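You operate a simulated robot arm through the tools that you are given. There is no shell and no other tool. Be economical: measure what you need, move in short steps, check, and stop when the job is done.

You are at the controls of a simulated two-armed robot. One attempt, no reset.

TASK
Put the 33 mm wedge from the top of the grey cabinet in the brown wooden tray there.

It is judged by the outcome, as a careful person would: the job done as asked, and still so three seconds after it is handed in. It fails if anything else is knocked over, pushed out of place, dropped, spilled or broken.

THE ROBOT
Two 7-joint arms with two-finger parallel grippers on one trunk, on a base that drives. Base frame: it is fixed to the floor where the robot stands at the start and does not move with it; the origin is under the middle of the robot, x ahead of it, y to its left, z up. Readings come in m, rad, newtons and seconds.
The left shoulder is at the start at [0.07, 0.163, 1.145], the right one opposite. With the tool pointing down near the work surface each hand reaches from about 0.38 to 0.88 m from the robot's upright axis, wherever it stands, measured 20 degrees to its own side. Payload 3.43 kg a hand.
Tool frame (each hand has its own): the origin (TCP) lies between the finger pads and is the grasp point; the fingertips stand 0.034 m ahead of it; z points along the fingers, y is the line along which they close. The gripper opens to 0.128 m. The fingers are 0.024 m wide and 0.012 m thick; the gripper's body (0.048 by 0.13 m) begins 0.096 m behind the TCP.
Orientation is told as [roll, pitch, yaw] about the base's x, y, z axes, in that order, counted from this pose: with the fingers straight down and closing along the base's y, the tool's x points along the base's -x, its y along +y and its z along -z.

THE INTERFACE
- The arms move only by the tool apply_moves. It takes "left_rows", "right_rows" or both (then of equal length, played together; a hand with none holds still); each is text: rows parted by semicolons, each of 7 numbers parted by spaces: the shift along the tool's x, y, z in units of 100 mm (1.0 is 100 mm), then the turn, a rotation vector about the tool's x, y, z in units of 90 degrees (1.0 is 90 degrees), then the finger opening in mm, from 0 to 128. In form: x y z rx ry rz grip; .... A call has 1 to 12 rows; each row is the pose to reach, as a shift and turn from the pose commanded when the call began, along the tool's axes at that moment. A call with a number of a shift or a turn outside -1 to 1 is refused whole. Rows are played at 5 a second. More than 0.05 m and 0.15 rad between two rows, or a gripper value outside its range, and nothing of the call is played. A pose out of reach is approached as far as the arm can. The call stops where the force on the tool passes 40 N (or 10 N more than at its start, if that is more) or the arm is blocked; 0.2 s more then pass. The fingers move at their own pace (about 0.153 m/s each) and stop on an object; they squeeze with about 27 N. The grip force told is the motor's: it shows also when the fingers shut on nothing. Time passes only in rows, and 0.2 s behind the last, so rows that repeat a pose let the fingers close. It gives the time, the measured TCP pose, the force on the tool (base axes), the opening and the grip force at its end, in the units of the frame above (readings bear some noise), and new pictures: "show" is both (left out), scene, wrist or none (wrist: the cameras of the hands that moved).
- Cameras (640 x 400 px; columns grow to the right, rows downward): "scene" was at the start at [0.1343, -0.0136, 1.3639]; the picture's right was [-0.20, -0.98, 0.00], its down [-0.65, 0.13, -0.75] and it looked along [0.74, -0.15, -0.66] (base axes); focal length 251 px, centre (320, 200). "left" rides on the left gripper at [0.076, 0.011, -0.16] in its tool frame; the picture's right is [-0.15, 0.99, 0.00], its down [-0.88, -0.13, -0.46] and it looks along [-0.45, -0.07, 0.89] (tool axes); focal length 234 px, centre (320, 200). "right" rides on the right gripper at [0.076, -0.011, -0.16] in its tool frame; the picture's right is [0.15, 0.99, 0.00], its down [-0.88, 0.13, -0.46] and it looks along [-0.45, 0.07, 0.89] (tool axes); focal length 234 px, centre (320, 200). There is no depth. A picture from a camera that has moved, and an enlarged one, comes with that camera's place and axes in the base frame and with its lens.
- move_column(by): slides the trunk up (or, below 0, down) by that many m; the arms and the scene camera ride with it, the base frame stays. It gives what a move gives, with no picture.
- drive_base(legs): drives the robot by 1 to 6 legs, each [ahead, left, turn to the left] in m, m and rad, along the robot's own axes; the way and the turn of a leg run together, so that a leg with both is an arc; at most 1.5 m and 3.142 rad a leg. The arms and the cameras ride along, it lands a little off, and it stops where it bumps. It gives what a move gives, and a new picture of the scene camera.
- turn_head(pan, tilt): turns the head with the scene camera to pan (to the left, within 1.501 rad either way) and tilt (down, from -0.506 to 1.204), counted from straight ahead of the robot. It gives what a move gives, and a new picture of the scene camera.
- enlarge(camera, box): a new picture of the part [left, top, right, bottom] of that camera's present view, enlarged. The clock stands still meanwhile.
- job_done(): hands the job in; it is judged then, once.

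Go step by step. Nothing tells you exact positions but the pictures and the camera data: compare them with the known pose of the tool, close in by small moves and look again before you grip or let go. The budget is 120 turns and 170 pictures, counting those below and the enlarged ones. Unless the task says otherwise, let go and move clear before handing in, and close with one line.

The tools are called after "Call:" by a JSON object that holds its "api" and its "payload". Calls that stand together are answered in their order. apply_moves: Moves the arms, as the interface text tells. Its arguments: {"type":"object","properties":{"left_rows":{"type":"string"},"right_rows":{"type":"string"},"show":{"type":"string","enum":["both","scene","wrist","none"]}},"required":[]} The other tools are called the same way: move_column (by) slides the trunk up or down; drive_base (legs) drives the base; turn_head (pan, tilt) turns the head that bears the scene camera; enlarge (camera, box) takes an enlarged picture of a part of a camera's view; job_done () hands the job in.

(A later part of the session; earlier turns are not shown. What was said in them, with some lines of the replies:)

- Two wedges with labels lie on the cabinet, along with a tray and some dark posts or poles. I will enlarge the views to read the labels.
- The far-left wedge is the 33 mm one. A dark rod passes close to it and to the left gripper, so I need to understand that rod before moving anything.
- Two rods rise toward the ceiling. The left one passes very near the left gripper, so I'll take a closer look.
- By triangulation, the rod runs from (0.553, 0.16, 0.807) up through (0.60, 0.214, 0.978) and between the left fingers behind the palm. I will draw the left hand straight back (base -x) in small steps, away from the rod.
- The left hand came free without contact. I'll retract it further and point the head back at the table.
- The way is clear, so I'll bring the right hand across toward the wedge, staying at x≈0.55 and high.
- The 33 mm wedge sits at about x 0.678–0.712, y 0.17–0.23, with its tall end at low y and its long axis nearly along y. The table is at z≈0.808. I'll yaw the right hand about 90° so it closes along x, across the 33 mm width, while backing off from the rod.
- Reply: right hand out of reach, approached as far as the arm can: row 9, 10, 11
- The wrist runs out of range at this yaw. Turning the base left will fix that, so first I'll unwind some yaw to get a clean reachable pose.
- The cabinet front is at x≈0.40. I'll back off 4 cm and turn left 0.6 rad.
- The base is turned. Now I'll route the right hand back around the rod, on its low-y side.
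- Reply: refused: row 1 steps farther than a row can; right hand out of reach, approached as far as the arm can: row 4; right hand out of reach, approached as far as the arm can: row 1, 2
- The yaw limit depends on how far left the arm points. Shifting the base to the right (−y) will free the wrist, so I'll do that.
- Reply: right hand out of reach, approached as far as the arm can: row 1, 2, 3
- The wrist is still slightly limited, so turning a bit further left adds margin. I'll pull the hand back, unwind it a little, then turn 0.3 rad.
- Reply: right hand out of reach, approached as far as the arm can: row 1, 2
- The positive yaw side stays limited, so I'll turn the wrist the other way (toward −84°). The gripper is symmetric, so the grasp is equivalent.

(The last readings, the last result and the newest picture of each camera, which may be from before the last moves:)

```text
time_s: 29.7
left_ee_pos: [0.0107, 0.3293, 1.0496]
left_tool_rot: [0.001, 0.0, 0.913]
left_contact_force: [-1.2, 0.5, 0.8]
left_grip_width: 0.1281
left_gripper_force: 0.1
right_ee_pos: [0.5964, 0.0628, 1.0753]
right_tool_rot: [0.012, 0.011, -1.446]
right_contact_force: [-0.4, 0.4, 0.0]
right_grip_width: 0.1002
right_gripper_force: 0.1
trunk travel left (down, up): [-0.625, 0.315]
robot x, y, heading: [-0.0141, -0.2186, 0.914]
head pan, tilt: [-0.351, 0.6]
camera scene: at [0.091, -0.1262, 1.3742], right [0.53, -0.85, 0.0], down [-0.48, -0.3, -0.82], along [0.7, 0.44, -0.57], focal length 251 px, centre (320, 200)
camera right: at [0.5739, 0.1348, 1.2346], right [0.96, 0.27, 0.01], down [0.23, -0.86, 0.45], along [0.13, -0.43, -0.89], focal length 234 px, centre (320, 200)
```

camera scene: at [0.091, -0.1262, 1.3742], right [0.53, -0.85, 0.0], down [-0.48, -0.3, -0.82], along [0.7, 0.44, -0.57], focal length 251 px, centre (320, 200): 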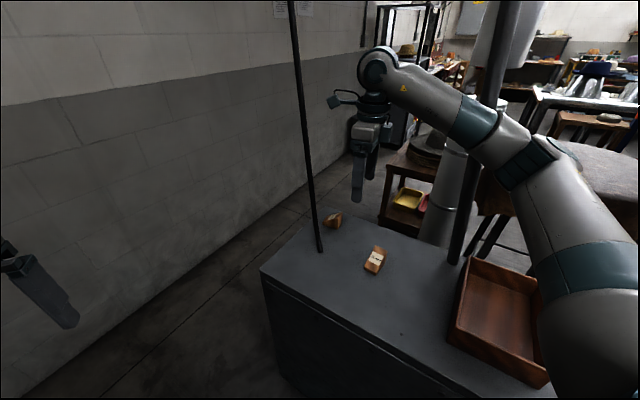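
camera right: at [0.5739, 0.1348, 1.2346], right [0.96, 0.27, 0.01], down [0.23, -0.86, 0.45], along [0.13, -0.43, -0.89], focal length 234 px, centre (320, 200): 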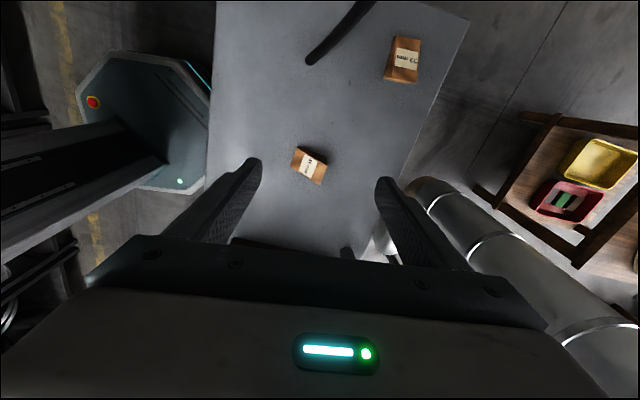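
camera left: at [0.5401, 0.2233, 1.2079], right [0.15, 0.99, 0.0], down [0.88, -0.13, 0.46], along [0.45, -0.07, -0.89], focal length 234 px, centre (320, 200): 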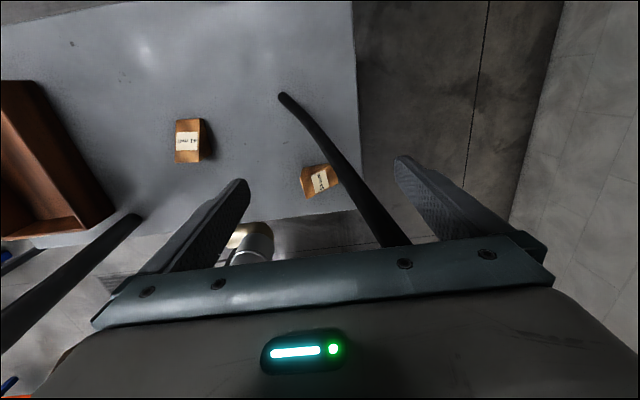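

That yaw works. Now I'll move +x so the hand is in line with the wedge, still short of it in y.

Call:
{"api": "apply_moves", "payload": {"right_rows": "0 0.45 0 0 0 0 100; 0 0.95 0 0 0 0 100"}}

```text
time_s: 30.3
left_ee_pos: [0.0121, 0.328, 1.0477]
left_tool_rot: [0.001, 0.001, 0.914]
left_contact_force: [0.7, -0.3, 0.0]
left_grip_width: 0.1282
left_gripper_force: 0.0
right_ee_pos: [0.6893, 0.0749, 1.075]
right_tool_rot: [0.01, 0.011, -1.442]
right_contact_force: [-0.2, 0.2, -0.1]
right_grip_width: 0.1
right_gripper_force: 0.0
trunk travel left (down, up): [-0.625, 0.315]
robot x, y, heading: [-0.0149, -0.2154, 0.913]
head pan, tilt: [-0.351, 0.6]
camera scene: at [0.0918, -0.1257, 1.3741], right [0.53, -0.85, 0.0], down [-0.48, -0.3, -0.82], along [0.7, 0.44, -0.57], focal length 251 px, centre (320, 200)
camera right: at [0.6676, 0.147, 1.235], right [0.96, 0.27, 0.01], down [0.24, -0.86, 0.45], along [0.13, -0.43, -0.89], focal length 234 px, centre (320, 200)
```

scene: 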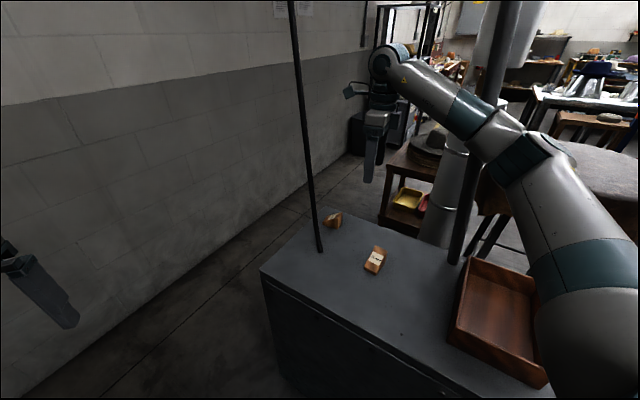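
right: 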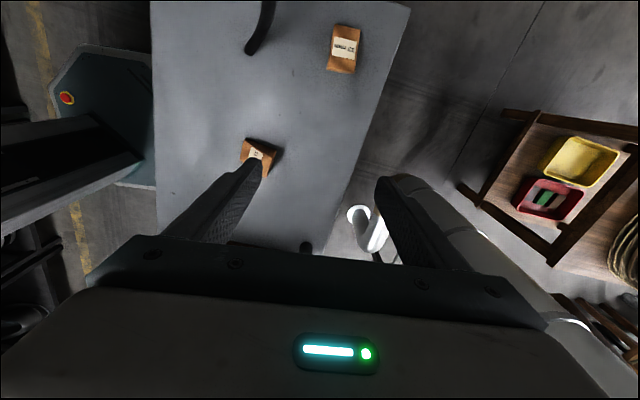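

Call:
{"api": "enlarge", "payload": {"camera": "right", "box": [300, 10, 380, 90]}}

Call:
{"api": "enlarge", "payload": {"camera": "scene", "box": [310, 200, 360, 240]}}

```text
5.00 times, centred on (340, 50) of right
camera zoom: at [0.6676, 0.147, 1.235], right [0.96, 0.27, 0.01], down [0.24, -0.86, 0.45], along [0.13, -0.43, -0.89], focal length 1171 px, centre (220, 950)
```

zoom: 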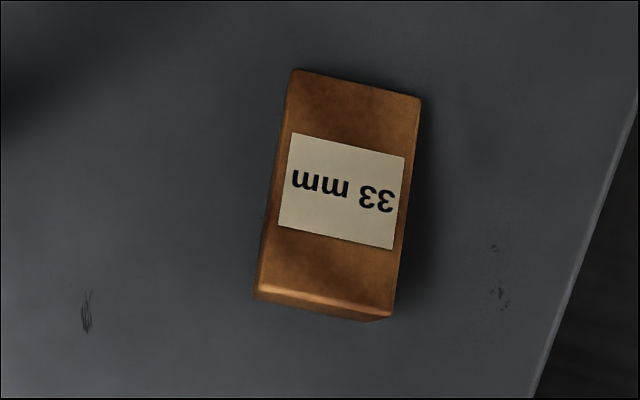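

```text
10.00 times, centred on (335, 220) of scene
camera zoom: at [0.0918, -0.1257, 1.3741], right [0.53, -0.85, 0.0], down [-0.48, -0.3, -0.82], along [0.7, 0.44, -0.57], focal length 2506 px, centre (170, 0)
```

zoom: 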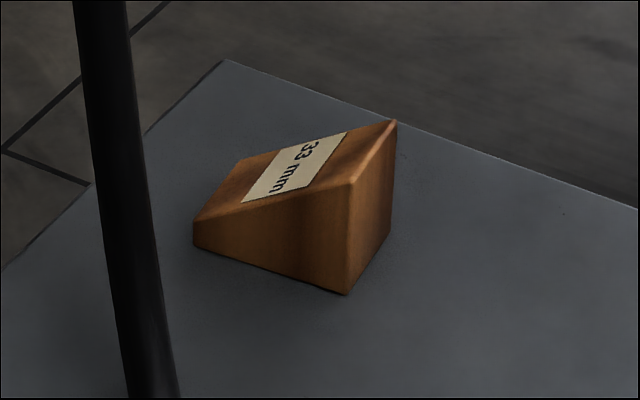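

The wedge measures about 37 mm across x, centred near (0.694, 0.19), and my yaw is within about 1°. I'll tilt the hand 20° so its body leans away from the rod and descend to a pre-grasp.

Call:
{"api": "apply_moves", "payload": {"right_rows": "0.2 0.05 0.3 0 0.075 0 80; 0.4 0.1 0.6 0 0.15 0 80; 0.74 0.14 0.9 0 0.222 0 75; 0.74 0.14 1.0 0 0.222 0 75"}}

Call:
{"api": "enlarge", "payload": {"camera": "scene", "box": [280, 60, 440, 260]}}

```text
time_s: 31.3
left_ee_pos: [0.0124, 0.3267, 1.0487]
left_tool_rot: [0.0, 0.0, 0.913]
left_contact_force: [0.3, 0.4, -0.1]
left_grip_width: 0.128
left_gripper_force: 0.1
right_ee_pos: [0.6949, 0.1502, 0.9783]
right_tool_rot: [0.012, 0.361, -1.438]
right_contact_force: [0.6, -0.1, -0.5]
right_grip_width: 0.075
right_gripper_force: 0.1
trunk travel left (down, up): [-0.625, 0.315]
robot x, y, heading: [-0.0157, -0.2131, 0.91]
head pan, tilt: [-0.351, 0.6]
camera scene: at [0.0912, -0.1269, 1.3743], right [0.53, -0.85, 0.0], down [-0.48, -0.3, -0.83], along [0.7, 0.44, -0.56], focal length 251 px, centre (320, 200)
camera right: at [0.6806, 0.1636, 1.1527], right [0.96, 0.26, 0.06], down [0.25, -0.96, 0.12], along [0.09, -0.1, -0.99], focal length 234 px, centre (320, 200)
```

scene: 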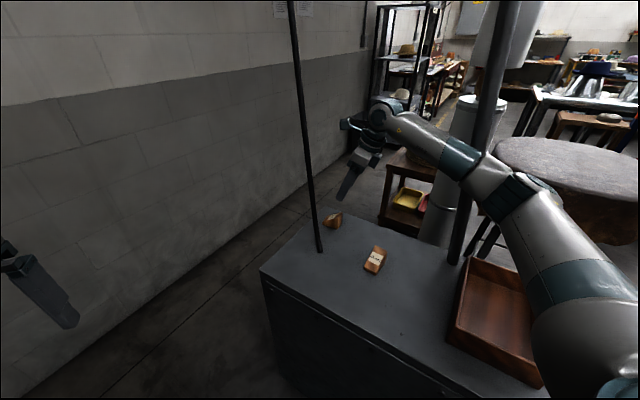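
right: 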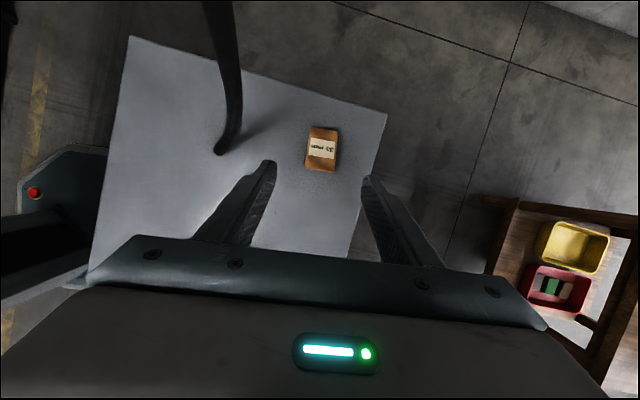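

```text
2.00 times, centred on (360, 160) of scene
camera zoom: at [0.0912, -0.1269, 1.3743], right [0.53, -0.85, 0.0], down [-0.48, -0.3, -0.83], along [0.7, 0.44, -0.56], focal length 501 px, centre (240, 280)
```

zoom: 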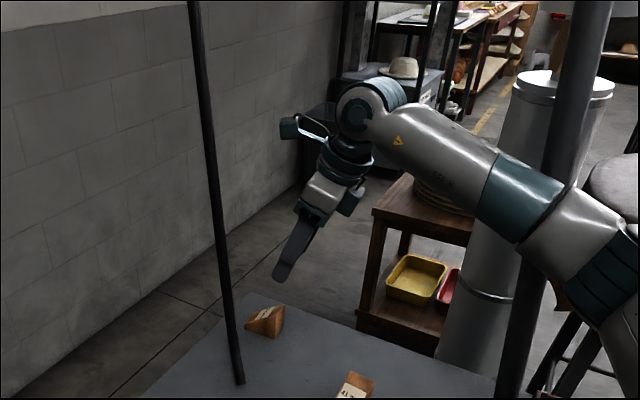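

Aligned: the wedge is midway between the fingers. Descending most of the way.

Call:
{"api": "apply_moves", "payload": {"right_rows": "-0.05 0.01 0.35 0 0 0 75; -0.1 0.03 0.7 0 0 0 75; -0.13 0.04 0.95 0 0 0 75"}}

Call:
{"api": "enlarge", "payload": {"camera": "scene", "box": [290, 130, 410, 250]}}

```text
time_s: 32.1
left_ee_pos: [0.0114, 0.3283, 1.0477]
left_tool_rot: [-0.002, 0.001, 0.914]
left_contact_force: [-0.3, -1.0, 1.1]
left_grip_width: 0.1276
left_gripper_force: 0.0
right_ee_pos: [0.7001, 0.172, 0.8859]
right_tool_rot: [0.013, 0.359, -1.438]
right_contact_force: [0.6, -0.7, 0.6]
right_grip_width: 0.0752
right_gripper_force: 0.1
trunk travel left (down, up): [-0.625, 0.315]
robot x, y, heading: [-0.0139, -0.2168, 0.911]
head pan, tilt: [-0.351, 0.6]
camera scene: at [0.0914, -0.1258, 1.3742], right [0.53, -0.85, 0.0], down [-0.48, -0.3, -0.82], along [0.7, 0.44, -0.57], focal length 251 px, centre (320, 200)
camera right: at [0.6841, 0.1851, 1.0602], right [0.96, 0.26, 0.06], down [0.25, -0.96, 0.12], along [0.09, -0.1, -0.99], focal length 234 px, centre (320, 200)
```

scene: 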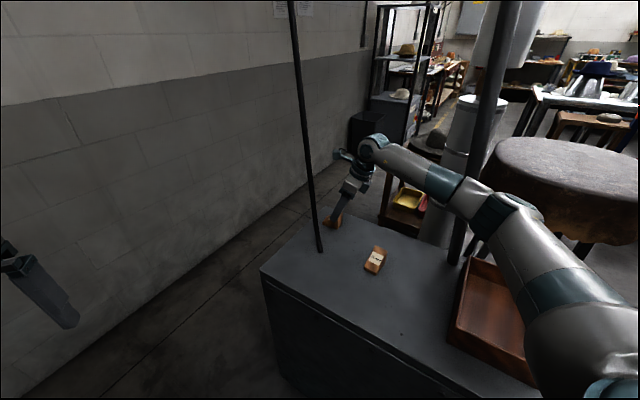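
right: 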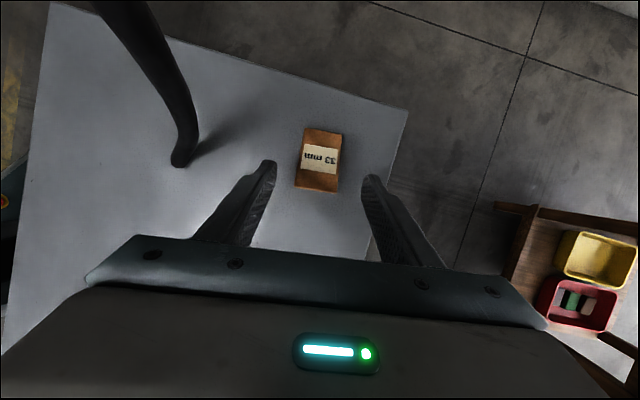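

```text
3.33 times, centred on (350, 190) of scene
camera zoom: at [0.0914, -0.1258, 1.3742], right [0.53, -0.85, 0.0], down [-0.48, -0.3, -0.82], along [0.7, 0.44, -0.57], focal length 835 px, centre (220, 233)
```

zoom: 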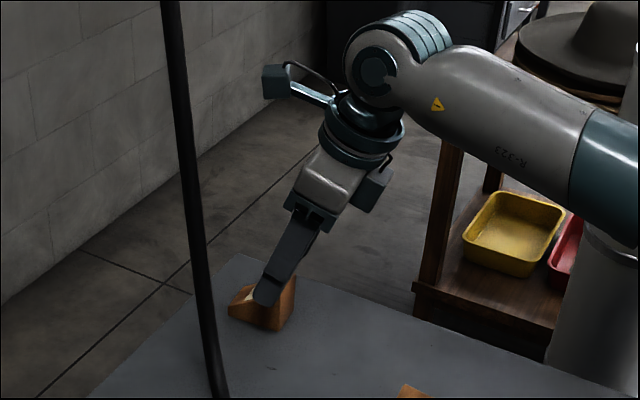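

Call:
{"api": "apply_moves", "payload": {"right_rows": "0 0 0.2 0 0 0 75; 0 0 0.37 0 0 0 75", "show": "wrist"}}

Call:
{"api": "enlarge", "payload": {"camera": "scene", "box": [310, 180, 370, 240]}}

```text
time_s: 32.7
left_ee_pos: [0.0118, 0.327, 1.0472]
left_tool_rot: [0.001, 0.0, 0.913]
left_contact_force: [-0.7, -0.1, 0.2]
left_grip_width: 0.1278
left_gripper_force: 0.0
right_ee_pos: [0.6971, 0.1859, 0.8492]
right_tool_rot: [0.011, 0.36, -1.438]
right_contact_force: [-0.1, 0.8, 0.8]
right_grip_width: 0.0749
right_gripper_force: 0.0
trunk travel left (down, up): [-0.625, 0.315]
robot x, y, heading: [-0.013, -0.2177, 0.914]
head pan, tilt: [-0.351, 0.6]
camera right: at [0.6834, 0.1995, 1.0241], right [0.96, 0.26, 0.06], down [0.25, -0.96, 0.12], along [0.09, -0.1, -0.99], focal length 234 px, centre (320, 200)
```

right: 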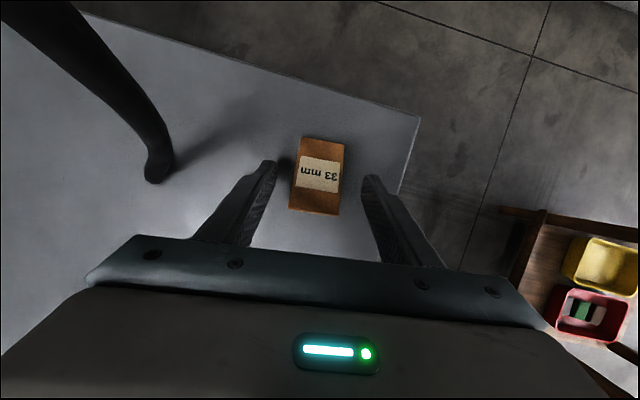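

```text
6.67 times, centred on (340, 210) of scene
camera zoom: at [0.0913, -0.1261, 1.3742], right [0.53, -0.85, 0.0], down [-0.48, -0.3, -0.82], along [0.7, 0.44, -0.57], focal length 1671 px, centre (187, 133)
```

zoom: 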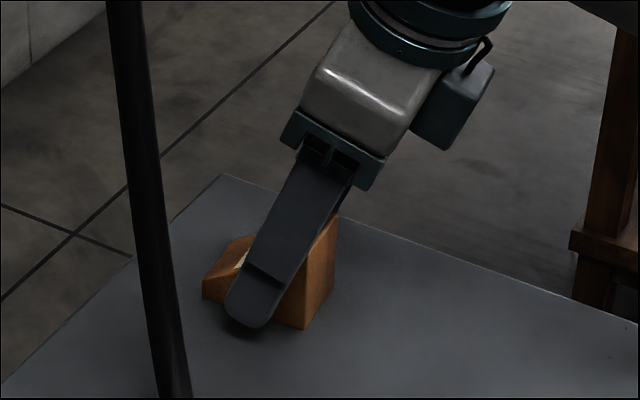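

The fingers straddle the wedge properly. Closing now.

Call:
{"api": "apply_moves", "payload": {"right_rows": "0 0 0 0 0 0 45; 0 0 0 0 0 0 38; 0 0 0 0 0 0 20; 0 0 0 0 0 0 20; 0 0 0 0 0 0 20", "show": "wrist"}}

```text
time_s: 33.9
left_ee_pos: [0.0118, 0.3278, 1.0475]
left_tool_rot: [-0.001, -0.002, 0.912]
left_contact_force: [0.1, 0.2, 0.2]
left_grip_width: 0.1277
left_gripper_force: 0.0
right_ee_pos: [0.6976, 0.1871, 0.8494]
right_tool_rot: [0.012, 0.359, -1.438]
right_contact_force: [-0.2, 0.1, 0.4]
right_grip_width: 0.0393
right_gripper_force: 27.0
trunk travel left (down, up): [-0.625, 0.315]
robot x, y, heading: [-0.017, -0.2153, 0.916]
head pan, tilt: [-0.351, 0.6]
camera right: at [0.6834, 0.1993, 1.0244], right [0.96, 0.26, 0.06], down [0.25, -0.96, 0.12], along [0.09, -0.1, -0.99], focal length 234 px, centre (320, 200)
```

right: 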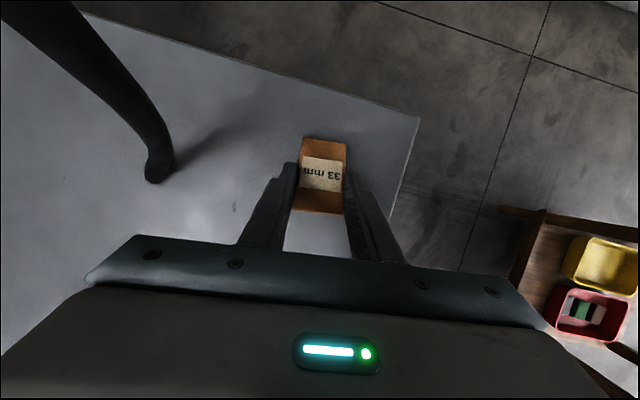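

Gripped, with a width of 39 mm. I'll retreat along the approach direction.

Call:
{"api": "apply_moves", "payload": {"right_rows": "0 0 -0.2 0 0 0 20; 0 0 -0.6 0 0 0 20; 0 0 -1.0 0 0 0 20", "show": "none"}}

Call:
{"api": "apply_moves", "payload": {"right_rows": "0 0 -0.4 0 0 0 20; 0 0 -0.8 0 0 0 20; 0 0 -1 0 0 0 20"}}

```text
time_s: 34.7
left_ee_pos: [0.0122, 0.3272, 1.0475]
left_tool_rot: [0.001, -0.001, 0.913]
left_contact_force: [0.3, -1.2, -0.6]
left_grip_width: 0.1278
left_gripper_force: 0.2
right_ee_pos: [0.7002, 0.1513, 0.9418]
right_tool_rot: [0.013, 0.358, -1.438]
right_contact_force: [-0.2, 1.1, 0.2]
right_grip_width: 0.0392
right_gripper_force: 27.0
trunk travel left (down, up): [-0.625, 0.315]
robot x, y, heading: [-0.0177, -0.2118, 0.916]
head pan, tilt: [-0.351, 0.6]
```

```text
time_s: 35.5
left_ee_pos: [0.0127, 0.3274, 1.0468]
left_tool_rot: [0.0, 0.001, 0.914]
left_contact_force: [0.6, -0.2, -0.1]
left_grip_width: 0.1279
left_gripper_force: 0.1
right_ee_pos: [0.7041, 0.1148, 1.0358]
right_tool_rot: [0.014, 0.358, -1.439]
right_contact_force: [0.6, 0.6, -0.3]
right_grip_width: 0.0389
right_gripper_force: 27.4
trunk travel left (down, up): [-0.625, 0.315]
robot x, y, heading: [-0.0159, -0.2182, 0.92]
head pan, tilt: [-0.351, 0.6]
camera scene: at [0.0911, -0.1263, 1.3742], right [0.53, -0.85, 0.0], down [-0.48, -0.3, -0.82], along [0.7, 0.44, -0.57], focal length 251 px, centre (320, 200)
camera right: at [0.6894, 0.1283, 1.2102], right [0.96, 0.26, 0.06], down [0.25, -0.96, 0.12], along [0.09, -0.1, -0.99], focal length 234 px, centre (320, 200)
```

scene: 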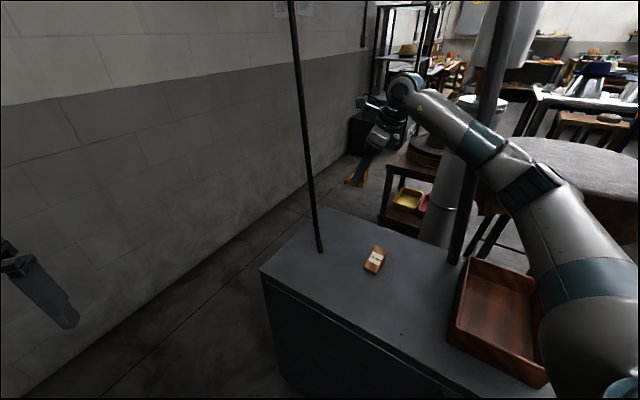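
right: 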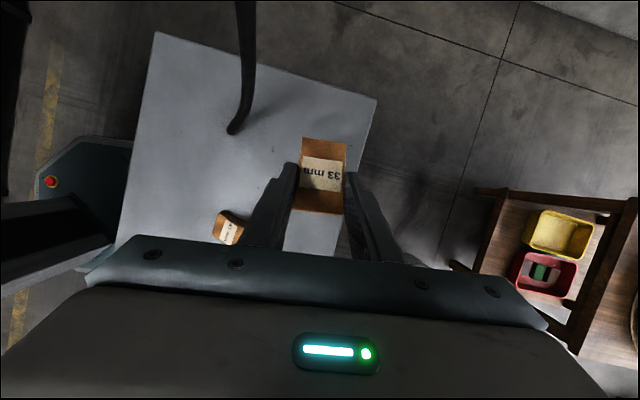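

The wedge is secure. I'll retract the hand toward the robot while levelling the tilt, then swing the base right so the hand goes over the tray, staying clear of the second rod.

Call:
{"api": "apply_moves", "payload": {"right_rows": "-0.06 -0.3 -0.05 0 0 0 20; -0.1 -0.6 -0.05 0 -0.075 0 20; -0.15 -0.9 -0.06 0 -0.15 0 20; -0.17 -0.98 -0.06 0 -0.225 0 20", "show": "none"}}

Call:
{"api": "apply_moves", "payload": {"right_rows": "-0.15 -0.4 0 0 0 0 20; -0.25 -0.8 0 0 0 0 20; -0.25 -0.8 0 0 0 0 20"}}

```text
time_s: 36.5
left_ee_pos: [0.0123, 0.3285, 1.0469]
left_tool_rot: [0.0, 0.002, 0.914]
left_contact_force: [-0.4, -0.3, -0.2]
left_grip_width: 0.1279
left_gripper_force: 0.1
right_ee_pos: [0.607, 0.0867, 1.0333]
right_tool_rot: [0.011, 0.002, -1.443]
right_contact_force: [0.2, 0.2, -0.7]
right_grip_width: 0.0393
right_gripper_force: 27.2
trunk travel left (down, up): [-0.625, 0.315]
robot x, y, heading: [-0.0219, -0.2154, 0.911]
head pan, tilt: [-0.351, 0.6]
```

```text
time_s: 37.3
left_ee_pos: [0.013, 0.3273, 1.048]
left_tool_rot: [-0.001, 0.001, 0.913]
left_contact_force: [0.1, -0.5, -0.5]
left_grip_width: 0.128
left_gripper_force: 0.1
right_ee_pos: [0.5325, 0.0502, 1.0335]
right_tool_rot: [0.01, 0.006, -1.443]
right_contact_force: [0.1, -0.6, -1.5]
right_grip_width: 0.039
right_gripper_force: 26.8
trunk travel left (down, up): [-0.625, 0.315]
robot x, y, heading: [-0.0178, -0.2185, 0.913]
head pan, tilt: [-0.351, 0.6]
camera scene: at [0.0916, -0.1262, 1.3742], right [0.53, -0.85, 0.0], down [-0.48, -0.3, -0.82], along [0.7, 0.44, -0.57], focal length 251 px, centre (320, 200)
camera right: at [0.5099, 0.1236, 1.1928], right [0.96, 0.27, 0.01], down [0.24, -0.86, 0.45], along [0.13, -0.43, -0.89], focal length 234 px, centre (320, 200)
```

scene: 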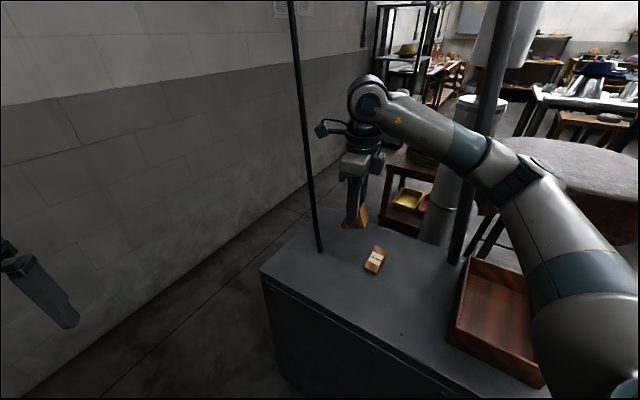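
right: 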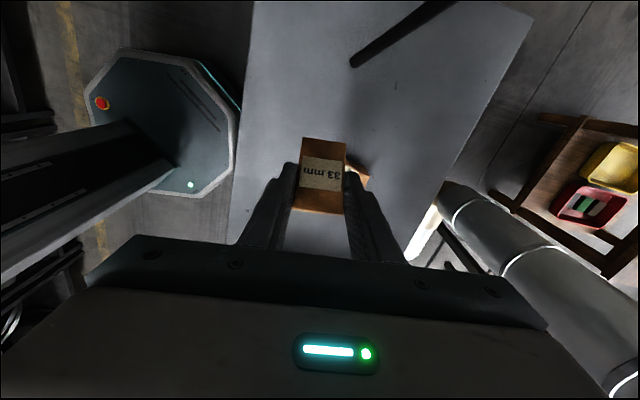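

Call:
{"api": "drive_base", "payload": {"legs": [[0, 0, -0.3], [0, 0, -0.3]]}}

Call:
{"api": "turn_head", "payload": {"pan": -0.4, "tilt": 0.8}}

Call:
{"api": "apply_moves", "payload": {"right_rows": "0 0 0 0 0 0 20", "show": "wrist"}}

```text
time_s: 39.6
left_ee_pos: [0.3105, 0.2204, 1.0482]
left_tool_rot: [-0.001, 0.0, 0.324]
left_contact_force: [-0.5, 1.0, -1.0]
left_grip_width: 0.1279
left_gripper_force: 0.2
right_ee_pos: [0.5873, -0.2989, 1.0333]
right_tool_rot: [0.011, 0.006, -2.034]
right_contact_force: [-0.1, -0.1, -0.1]
right_grip_width: 0.0394
right_gripper_force: 27.1
trunk travel left (down, up): [-0.625, 0.315]
robot x, y, heading: [-0.0118, -0.2155, 0.321]
head pan, tilt: [-0.351, 0.6]
camera scene: at [0.1216, -0.1997, 1.3742], right [-0.03, -1.0, 0.0], down [-0.56, 0.02, -0.82], along [0.82, -0.02, -0.57], focal length 251 px, centre (320, 200)
```

scene: 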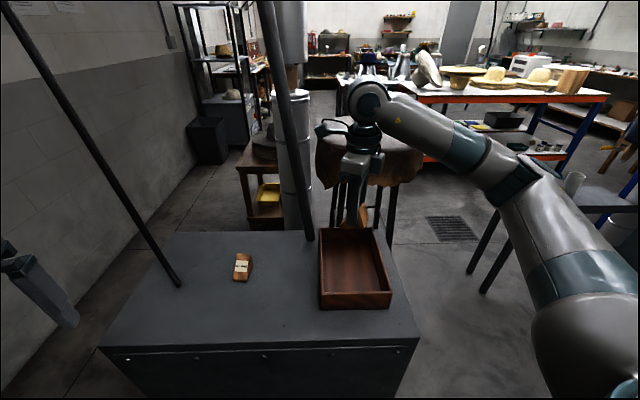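

```text
time_s: 40.4
left_ee_pos: [0.3095, 0.2192, 1.0478]
left_tool_rot: [-0.001, 0.0, 0.323]
left_contact_force: [1.0, -0.5, 0.0]
left_grip_width: 0.1279
left_gripper_force: 0.1
right_ee_pos: [0.5875, -0.2995, 1.0336]
right_tool_rot: [0.01, 0.006, -2.033]
right_contact_force: [0.3, 0.2, -0.3]
right_grip_width: 0.0389
right_gripper_force: 26.9
trunk travel left (down, up): [-0.625, 0.315]
robot x, y, heading: [-0.0162, -0.2176, 0.322]
head pan, tilt: [-0.4, 0.799]
camera scene: at [0.1137, -0.2033, 1.3574], right [-0.08, -1.0, 0.0], down [-0.71, 0.06, -0.7], along [0.7, -0.05, -0.72], focal length 251 px, centre (320, 200)
```

scene: 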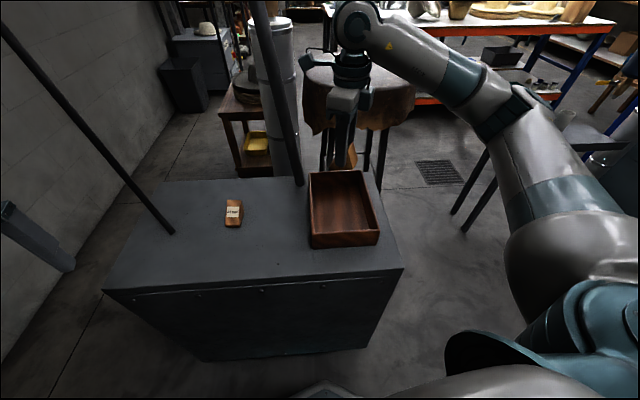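

```text
time_s: 40.8
left_ee_pos: [0.3093, 0.22, 1.0478]
left_tool_rot: [-0.001, 0.0, 0.323]
left_contact_force: [-0.2, -0.3, -0.9]
left_grip_width: 0.1283
left_gripper_force: 0.1
right_ee_pos: [0.5871, -0.2989, 1.0331]
right_tool_rot: [0.011, 0.004, -2.033]
right_contact_force: [-0.2, 0.1, 0.5]
right_grip_width: 0.039
right_gripper_force: 26.5
trunk travel left (down, up): [-0.625, 0.315]
robot x, y, heading: [-0.02, -0.2174, 0.323]
head pan, tilt: [-0.4, 0.799]
camera right: at [0.6097, -0.2261, 1.1929], right [0.95, -0.31, 0.01], down [-0.28, -0.85, 0.45], along [-0.13, -0.43, -0.89], focal length 234 px, centre (320, 200)
```

right: 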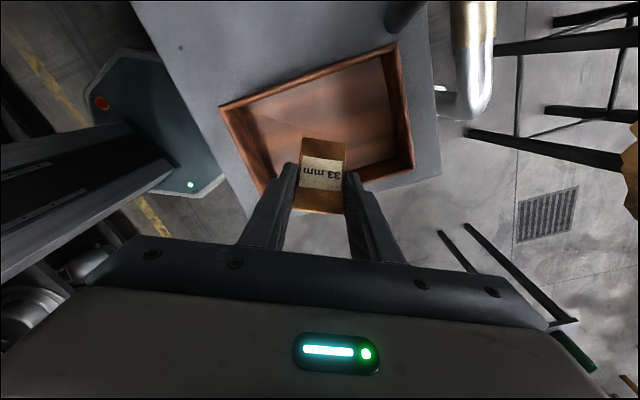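

The hand is over the tray (x 0.48–0.71, y −0.215 to −0.38). I'll restore the 20° tilt so the wedge's base is level, then lower.

Call:
{"api": "apply_moves", "payload": {"right_rows": "0 0 0.1 0 0.075 0 20; -0.05 0.05 0.25 0 0.15 0 20; -0.1 0.05 0.5 0 0.222 0 20; -0.1 0.05 0.8 0 0.222 0 20; -0.1 0.05 1.0 0 0.222 0 20"}}

Call:
{"api": "enlarge", "payload": {"camera": "scene", "box": [280, 120, 420, 260]}}

```text
time_s: 42.0
left_ee_pos: [0.3103, 0.2187, 1.0479]
left_tool_rot: [0.0, 0.002, 0.321]
left_contact_force: [0.5, 1.2, -0.2]
left_grip_width: 0.1281
left_gripper_force: 0.1
right_ee_pos: [0.5893, -0.3103, 0.9368]
right_tool_rot: [0.013, 0.354, -2.029]
right_contact_force: [0.0, 0.0, -1.1]
right_grip_width: 0.0391
right_gripper_force: 27.2
trunk travel left (down, up): [-0.625, 0.315]
robot x, y, heading: [-0.0166, -0.2173, 0.321]
head pan, tilt: [-0.4, 0.799]
camera scene: at [0.1136, -0.2038, 1.3574], right [-0.08, -1.0, 0.0], down [-0.71, 0.06, -0.7], along [0.69, -0.05, -0.72], focal length 251 px, centre (320, 200)
camera right: at [0.5838, -0.2899, 1.1104], right [0.95, -0.32, 0.06], down [-0.32, -0.94, 0.12], along [0.02, -0.14, -0.99], focal length 234 px, centre (320, 200)
```

scene: 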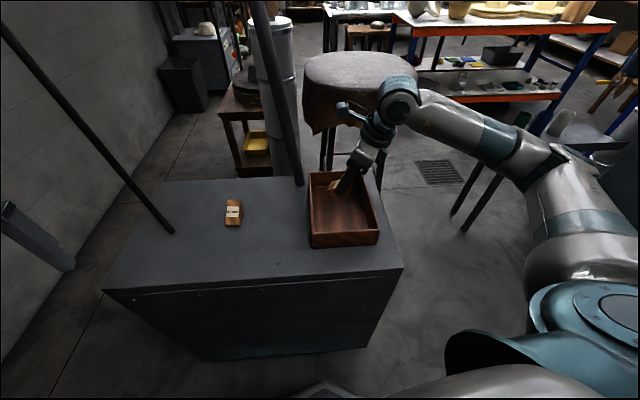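
right: 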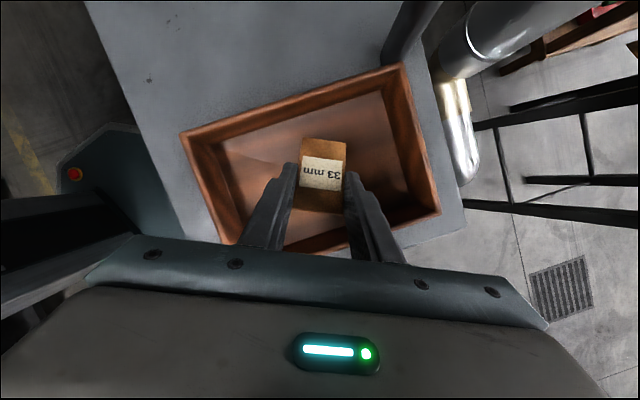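

```text
2.86 times, centred on (350, 190) of scene
camera zoom: at [0.1136, -0.2038, 1.3574], right [-0.08, -1.0, 0.0], down [-0.71, 0.06, -0.7], along [0.69, -0.05, -0.72], focal length 716 px, centre (234, 229)
```

zoom: 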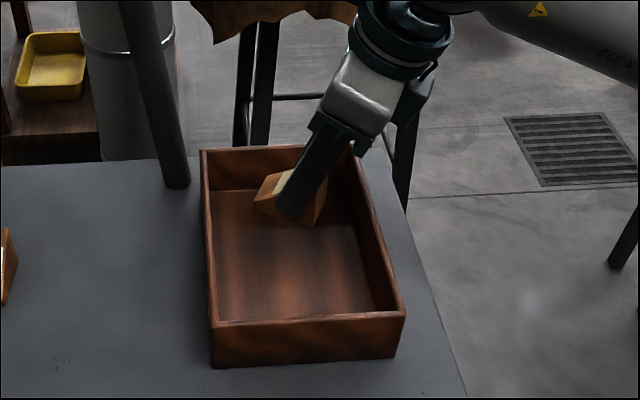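

Call:
{"api": "apply_moves", "payload": {"right_rows": "-0.12 0 0.33 0 0 0 20; -0.236 0 0.65 0 0 0 20", "show": "none"}}

Call:
{"api": "enlarge", "payload": {"camera": "scene", "box": [300, 140, 390, 220]}}

```text
time_s: 42.6
left_ee_pos: [0.3099, 0.2198, 1.0478]
left_tool_rot: [0.001, 0.0, 0.321]
left_contact_force: [-0.5, -0.1, 0.3]
left_grip_width: 0.128
left_gripper_force: 0.1
right_ee_pos: [0.5873, -0.3114, 0.8644]
right_tool_rot: [0.013, 0.354, -2.029]
right_contact_force: [0.1, 0.3, -1.2]
right_grip_width: 0.0392
right_gripper_force: 27.0
trunk travel left (down, up): [-0.625, 0.315]
robot x, y, heading: [-0.0173, -0.2167, 0.324]
head pan, tilt: [-0.4, 0.799]
```

```text
5.00 times, centred on (345, 180) of scene
camera zoom: at [0.1138, -0.2037, 1.3574], right [-0.08, -1.0, 0.0], down [-0.71, 0.06, -0.7], along [0.69, -0.05, -0.72], focal length 1253 px, centre (195, 300)
```

zoom: 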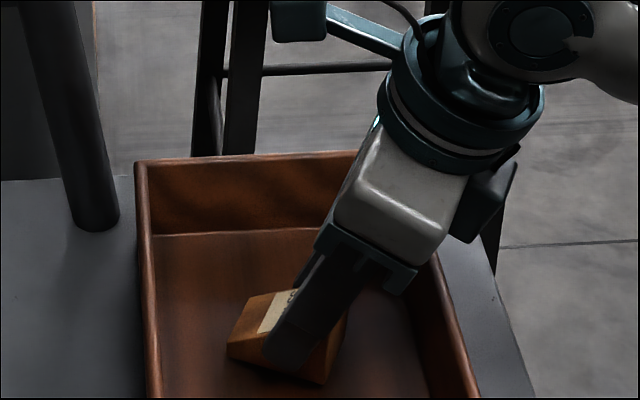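

Almost on the tray floor. I'll take small steps down, watching the force.

Call:
{"api": "apply_moves", "payload": {"right_rows": "-0.01 0 0.03 0 0 0 20; -0.02 0 0.055 0 0 0 20", "show": "none"}}

Call:
{"api": "enlarge", "payload": {"camera": "scene", "box": [320, 180, 380, 220]}}

```text
time_s: 43.2
left_ee_pos: [0.31, 0.2209, 1.0475]
left_tool_rot: [-0.001, 0.0, 0.321]
left_contact_force: [0.1, 0.2, -0.2]
left_grip_width: 0.128
left_gripper_force: 0.1
right_ee_pos: [0.589, -0.3089, 0.8591]
right_tool_rot: [0.011, 0.354, -2.03]
right_contact_force: [0.4, -0.7, -1.0]
right_grip_width: 0.039
right_gripper_force: 26.9
trunk travel left (down, up): [-0.625, 0.315]
robot x, y, heading: [-0.0166, -0.214, 0.326]
head pan, tilt: [-0.4, 0.799]
```

```text
10.00 times, centred on (350, 200) of scene
camera zoom: at [0.1136, -0.2033, 1.3573], right [-0.08, -1.0, 0.0], down [-0.71, 0.06, -0.7], along [0.69, -0.05, -0.72], focal length 2506 px, centre (20, 200)
```

zoom: 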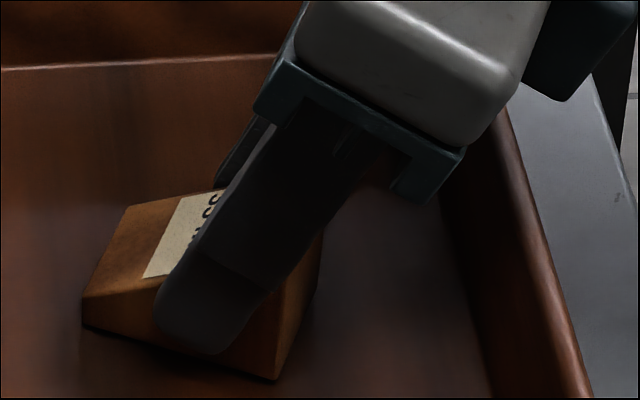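

Call:
{"api": "apply_moves", "payload": {"right_rows": "-0.01 0 0.025 0 0 0 20; -0.02 0 0.05 0 0 0 20; -0.02 0 0.05 0 0 0 20", "show": "none"}}

Call:
{"api": "enlarge", "payload": {"camera": "scene", "box": [320, 180, 380, 220]}}

```text
time_s: 44.0
left_ee_pos: [0.3086, 0.2196, 1.048]
left_tool_rot: [-0.001, 0.0, 0.321]
left_contact_force: [-0.1, 0.0, 0.1]
left_grip_width: 0.1281
left_gripper_force: 0.0
right_ee_pos: [0.5903, -0.3107, 0.8546]
right_tool_rot: [0.017, 0.358, -2.03]
right_contact_force: [0.8, -1.2, 15.9]
right_grip_width: 0.0392
right_gripper_force: 26.9
trunk travel left (down, up): [-0.625, 0.315]
robot x, y, heading: [-0.0163, -0.2153, 0.323]
head pan, tilt: [-0.4, 0.799]
```

```text
10.00 times, centred on (350, 200) of scene
camera zoom: at [0.1121, -0.2033, 1.3577], right [-0.08, -1.0, 0.0], down [-0.71, 0.06, -0.7], along [0.7, -0.05, -0.72], focal length 2506 px, centre (20, 200)
```

zoom: 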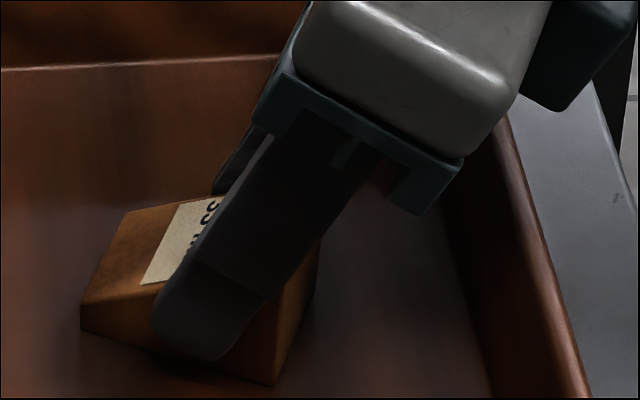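

The floor is touched (16 N). I'll ease up a hair, then open gently and retreat along the tool axis.

Call:
{"api": "apply_moves", "payload": {"right_rows": "0.005 0 -0.012 0 0 0 20; 0.005 0 -0.012 0 0 0 45; 0.005 0 -0.012 0 0 0 62; 0.005 0 -0.012 0 0 0 66"}}

Call:
{"api": "enlarge", "payload": {"camera": "scene", "box": [300, 160, 390, 220]}}

```text
time_s: 45.0
left_ee_pos: [0.3096, 0.2198, 1.0474]
left_tool_rot: [0.001, 0.0, 0.323]
left_contact_force: [-0.2, 0.0, 0.1]
left_grip_width: 0.1284
left_gripper_force: 0.0
right_ee_pos: [0.589, -0.3104, 0.8546]
right_tool_rot: [0.011, 0.354, -2.03]
right_contact_force: [-0.2, -0.4, 0.1]
right_grip_width: 0.0658
right_gripper_force: 0.1
trunk travel left (down, up): [-0.625, 0.315]
robot x, y, heading: [-0.0165, -0.2167, 0.322]
head pan, tilt: [-0.4, 0.799]
camera scene: at [0.1137, -0.2034, 1.3573], right [-0.08, -1.0, 0.0], down [-0.71, 0.06, -0.7], along [0.69, -0.05, -0.72], focal length 251 px, centre (320, 200)
camera right: at [0.5847, -0.2903, 1.0294], right [0.95, -0.32, 0.06], down [-0.32, -0.94, 0.12], along [0.02, -0.14, -0.99], focal length 234 px, centre (320, 200)
```

scene: 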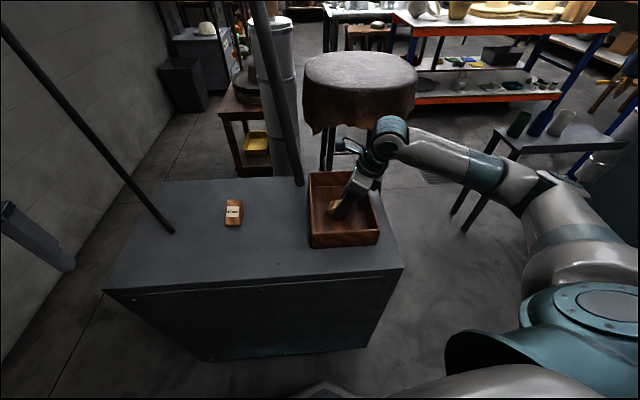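
right: 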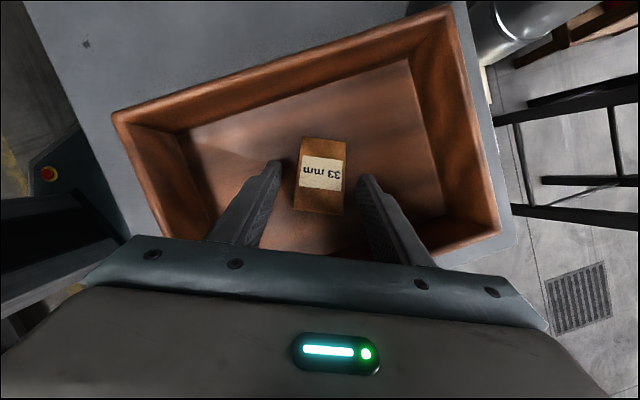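

```text
6.67 times, centred on (345, 190) of scene
camera zoom: at [0.1137, -0.2034, 1.3573], right [-0.08, -1.0, 0.0], down [-0.71, 0.06, -0.7], along [0.69, -0.05, -0.72], focal length 1671 px, centre (153, 267)
```

zoom: 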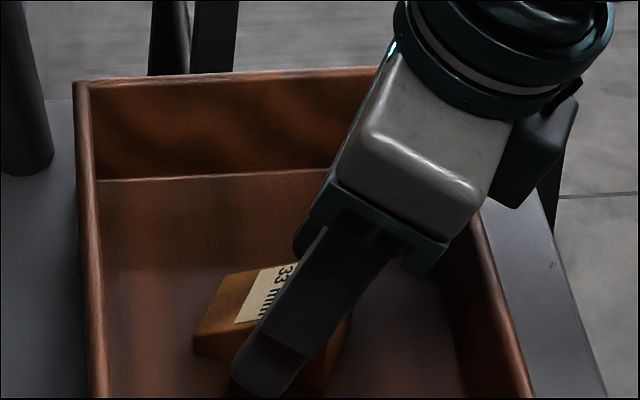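

Call:
{"api": "apply_moves", "payload": {"right_rows": "0.1 0 -0.3 0 0 0 66; 0.25 0 -0.7 0 0 0 66; 0.36 0 -1.0 0 0 0 66", "show": "none"}}

Call:
{"api": "apply_moves", "payload": {"right_rows": "0.15 0 -0.4 0 0 0 66; 0.3 0 -0.8 0 0 0 66"}}

Call:
{"api": "enlarge", "payload": {"camera": "scene", "box": [150, 150, 420, 290]}}

```text
time_s: 45.8
left_ee_pos: [0.3101, 0.2199, 1.0475]
left_tool_rot: [0.0, 0.0, 0.323]
left_contact_force: [0.5, -0.1, 0.1]
left_grip_width: 0.1283
left_gripper_force: 0.1
right_ee_pos: [0.5865, -0.3088, 0.9615]
right_tool_rot: [0.013, 0.352, -2.03]
right_contact_force: [-0.4, -0.3, 0.1]
right_grip_width: 0.0663
right_gripper_force: 0.1
trunk travel left (down, up): [-0.625, 0.315]
robot x, y, heading: [-0.016, -0.2151, 0.325]
head pan, tilt: [-0.4, 0.799]
```

```text
time_s: 46.4
left_ee_pos: [0.3097, 0.2207, 1.0474]
left_tool_rot: [0.0, 0.002, 0.322]
left_contact_force: [0.7, -0.3, 0.4]
left_grip_width: 0.128
left_gripper_force: 0.0
right_ee_pos: [0.5857, -0.3086, 1.0481]
right_tool_rot: [0.009, 0.354, -2.03]
right_contact_force: [0.3, 0.2, 0.7]
right_grip_width: 0.0659
right_gripper_force: 0.1
trunk travel left (down, up): [-0.625, 0.315]
robot x, y, heading: [-0.0167, -0.2167, 0.323]
head pan, tilt: [-0.4, 0.799]
camera scene: at [0.1133, -0.2028, 1.3573], right [-0.08, -1.0, 0.0], down [-0.71, 0.06, -0.7], along [0.7, -0.05, -0.72], focal length 251 px, centre (320, 200)
camera right: at [0.582, -0.2893, 1.2221], right [0.95, -0.32, 0.06], down [-0.32, -0.94, 0.12], along [0.02, -0.14, -0.99], focal length 234 px, centre (320, 200)
```

scene: 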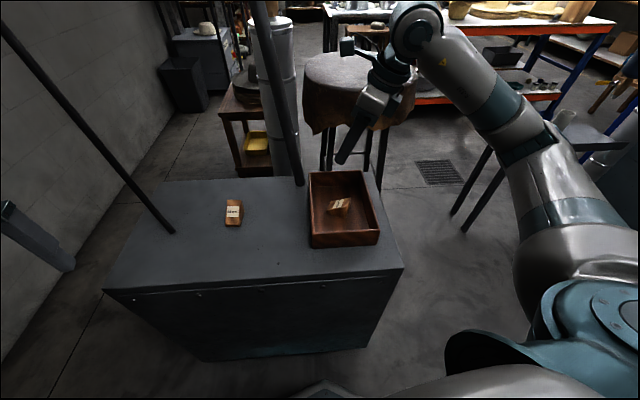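
right: 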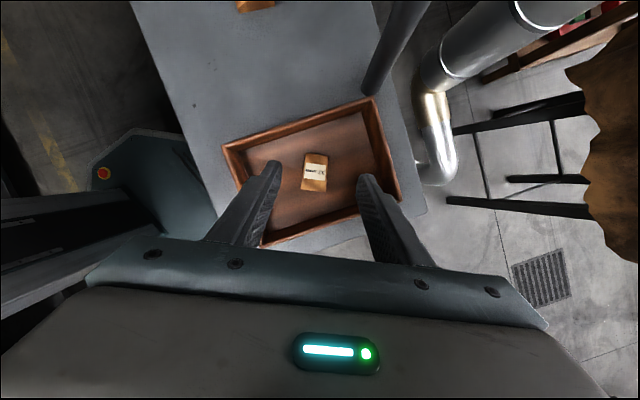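

```text
2.37 times, centred on (285, 220) of scene
camera zoom: at [0.1133, -0.2028, 1.3573], right [-0.08, -1.0, 0.0], down [-0.71, 0.06, -0.7], along [0.7, -0.05, -0.72], focal length 594 px, centre (403, 153)
```

zoom: 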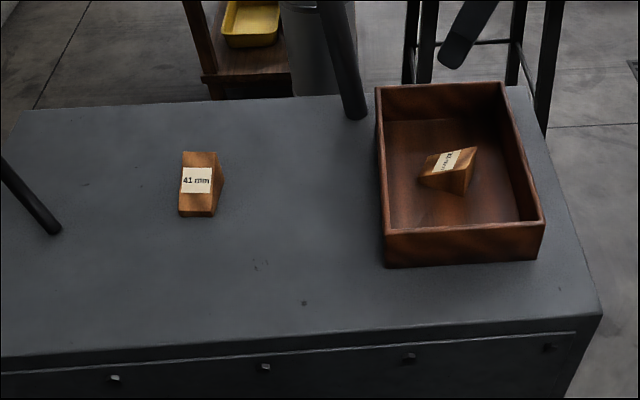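

The 33 mm wedge sits flat in the tray, the 41 mm wedge and the tray are where they were, and the hand is clear. Handing the job in.

Call:
{"api": "job_done", "payload": {}}

```text
The job is handed in.
```

The 33 mm wedge is resting flat in the brown wooden tray. The right hand has let go and moved clear, and nothing else on the cabinet was moved.
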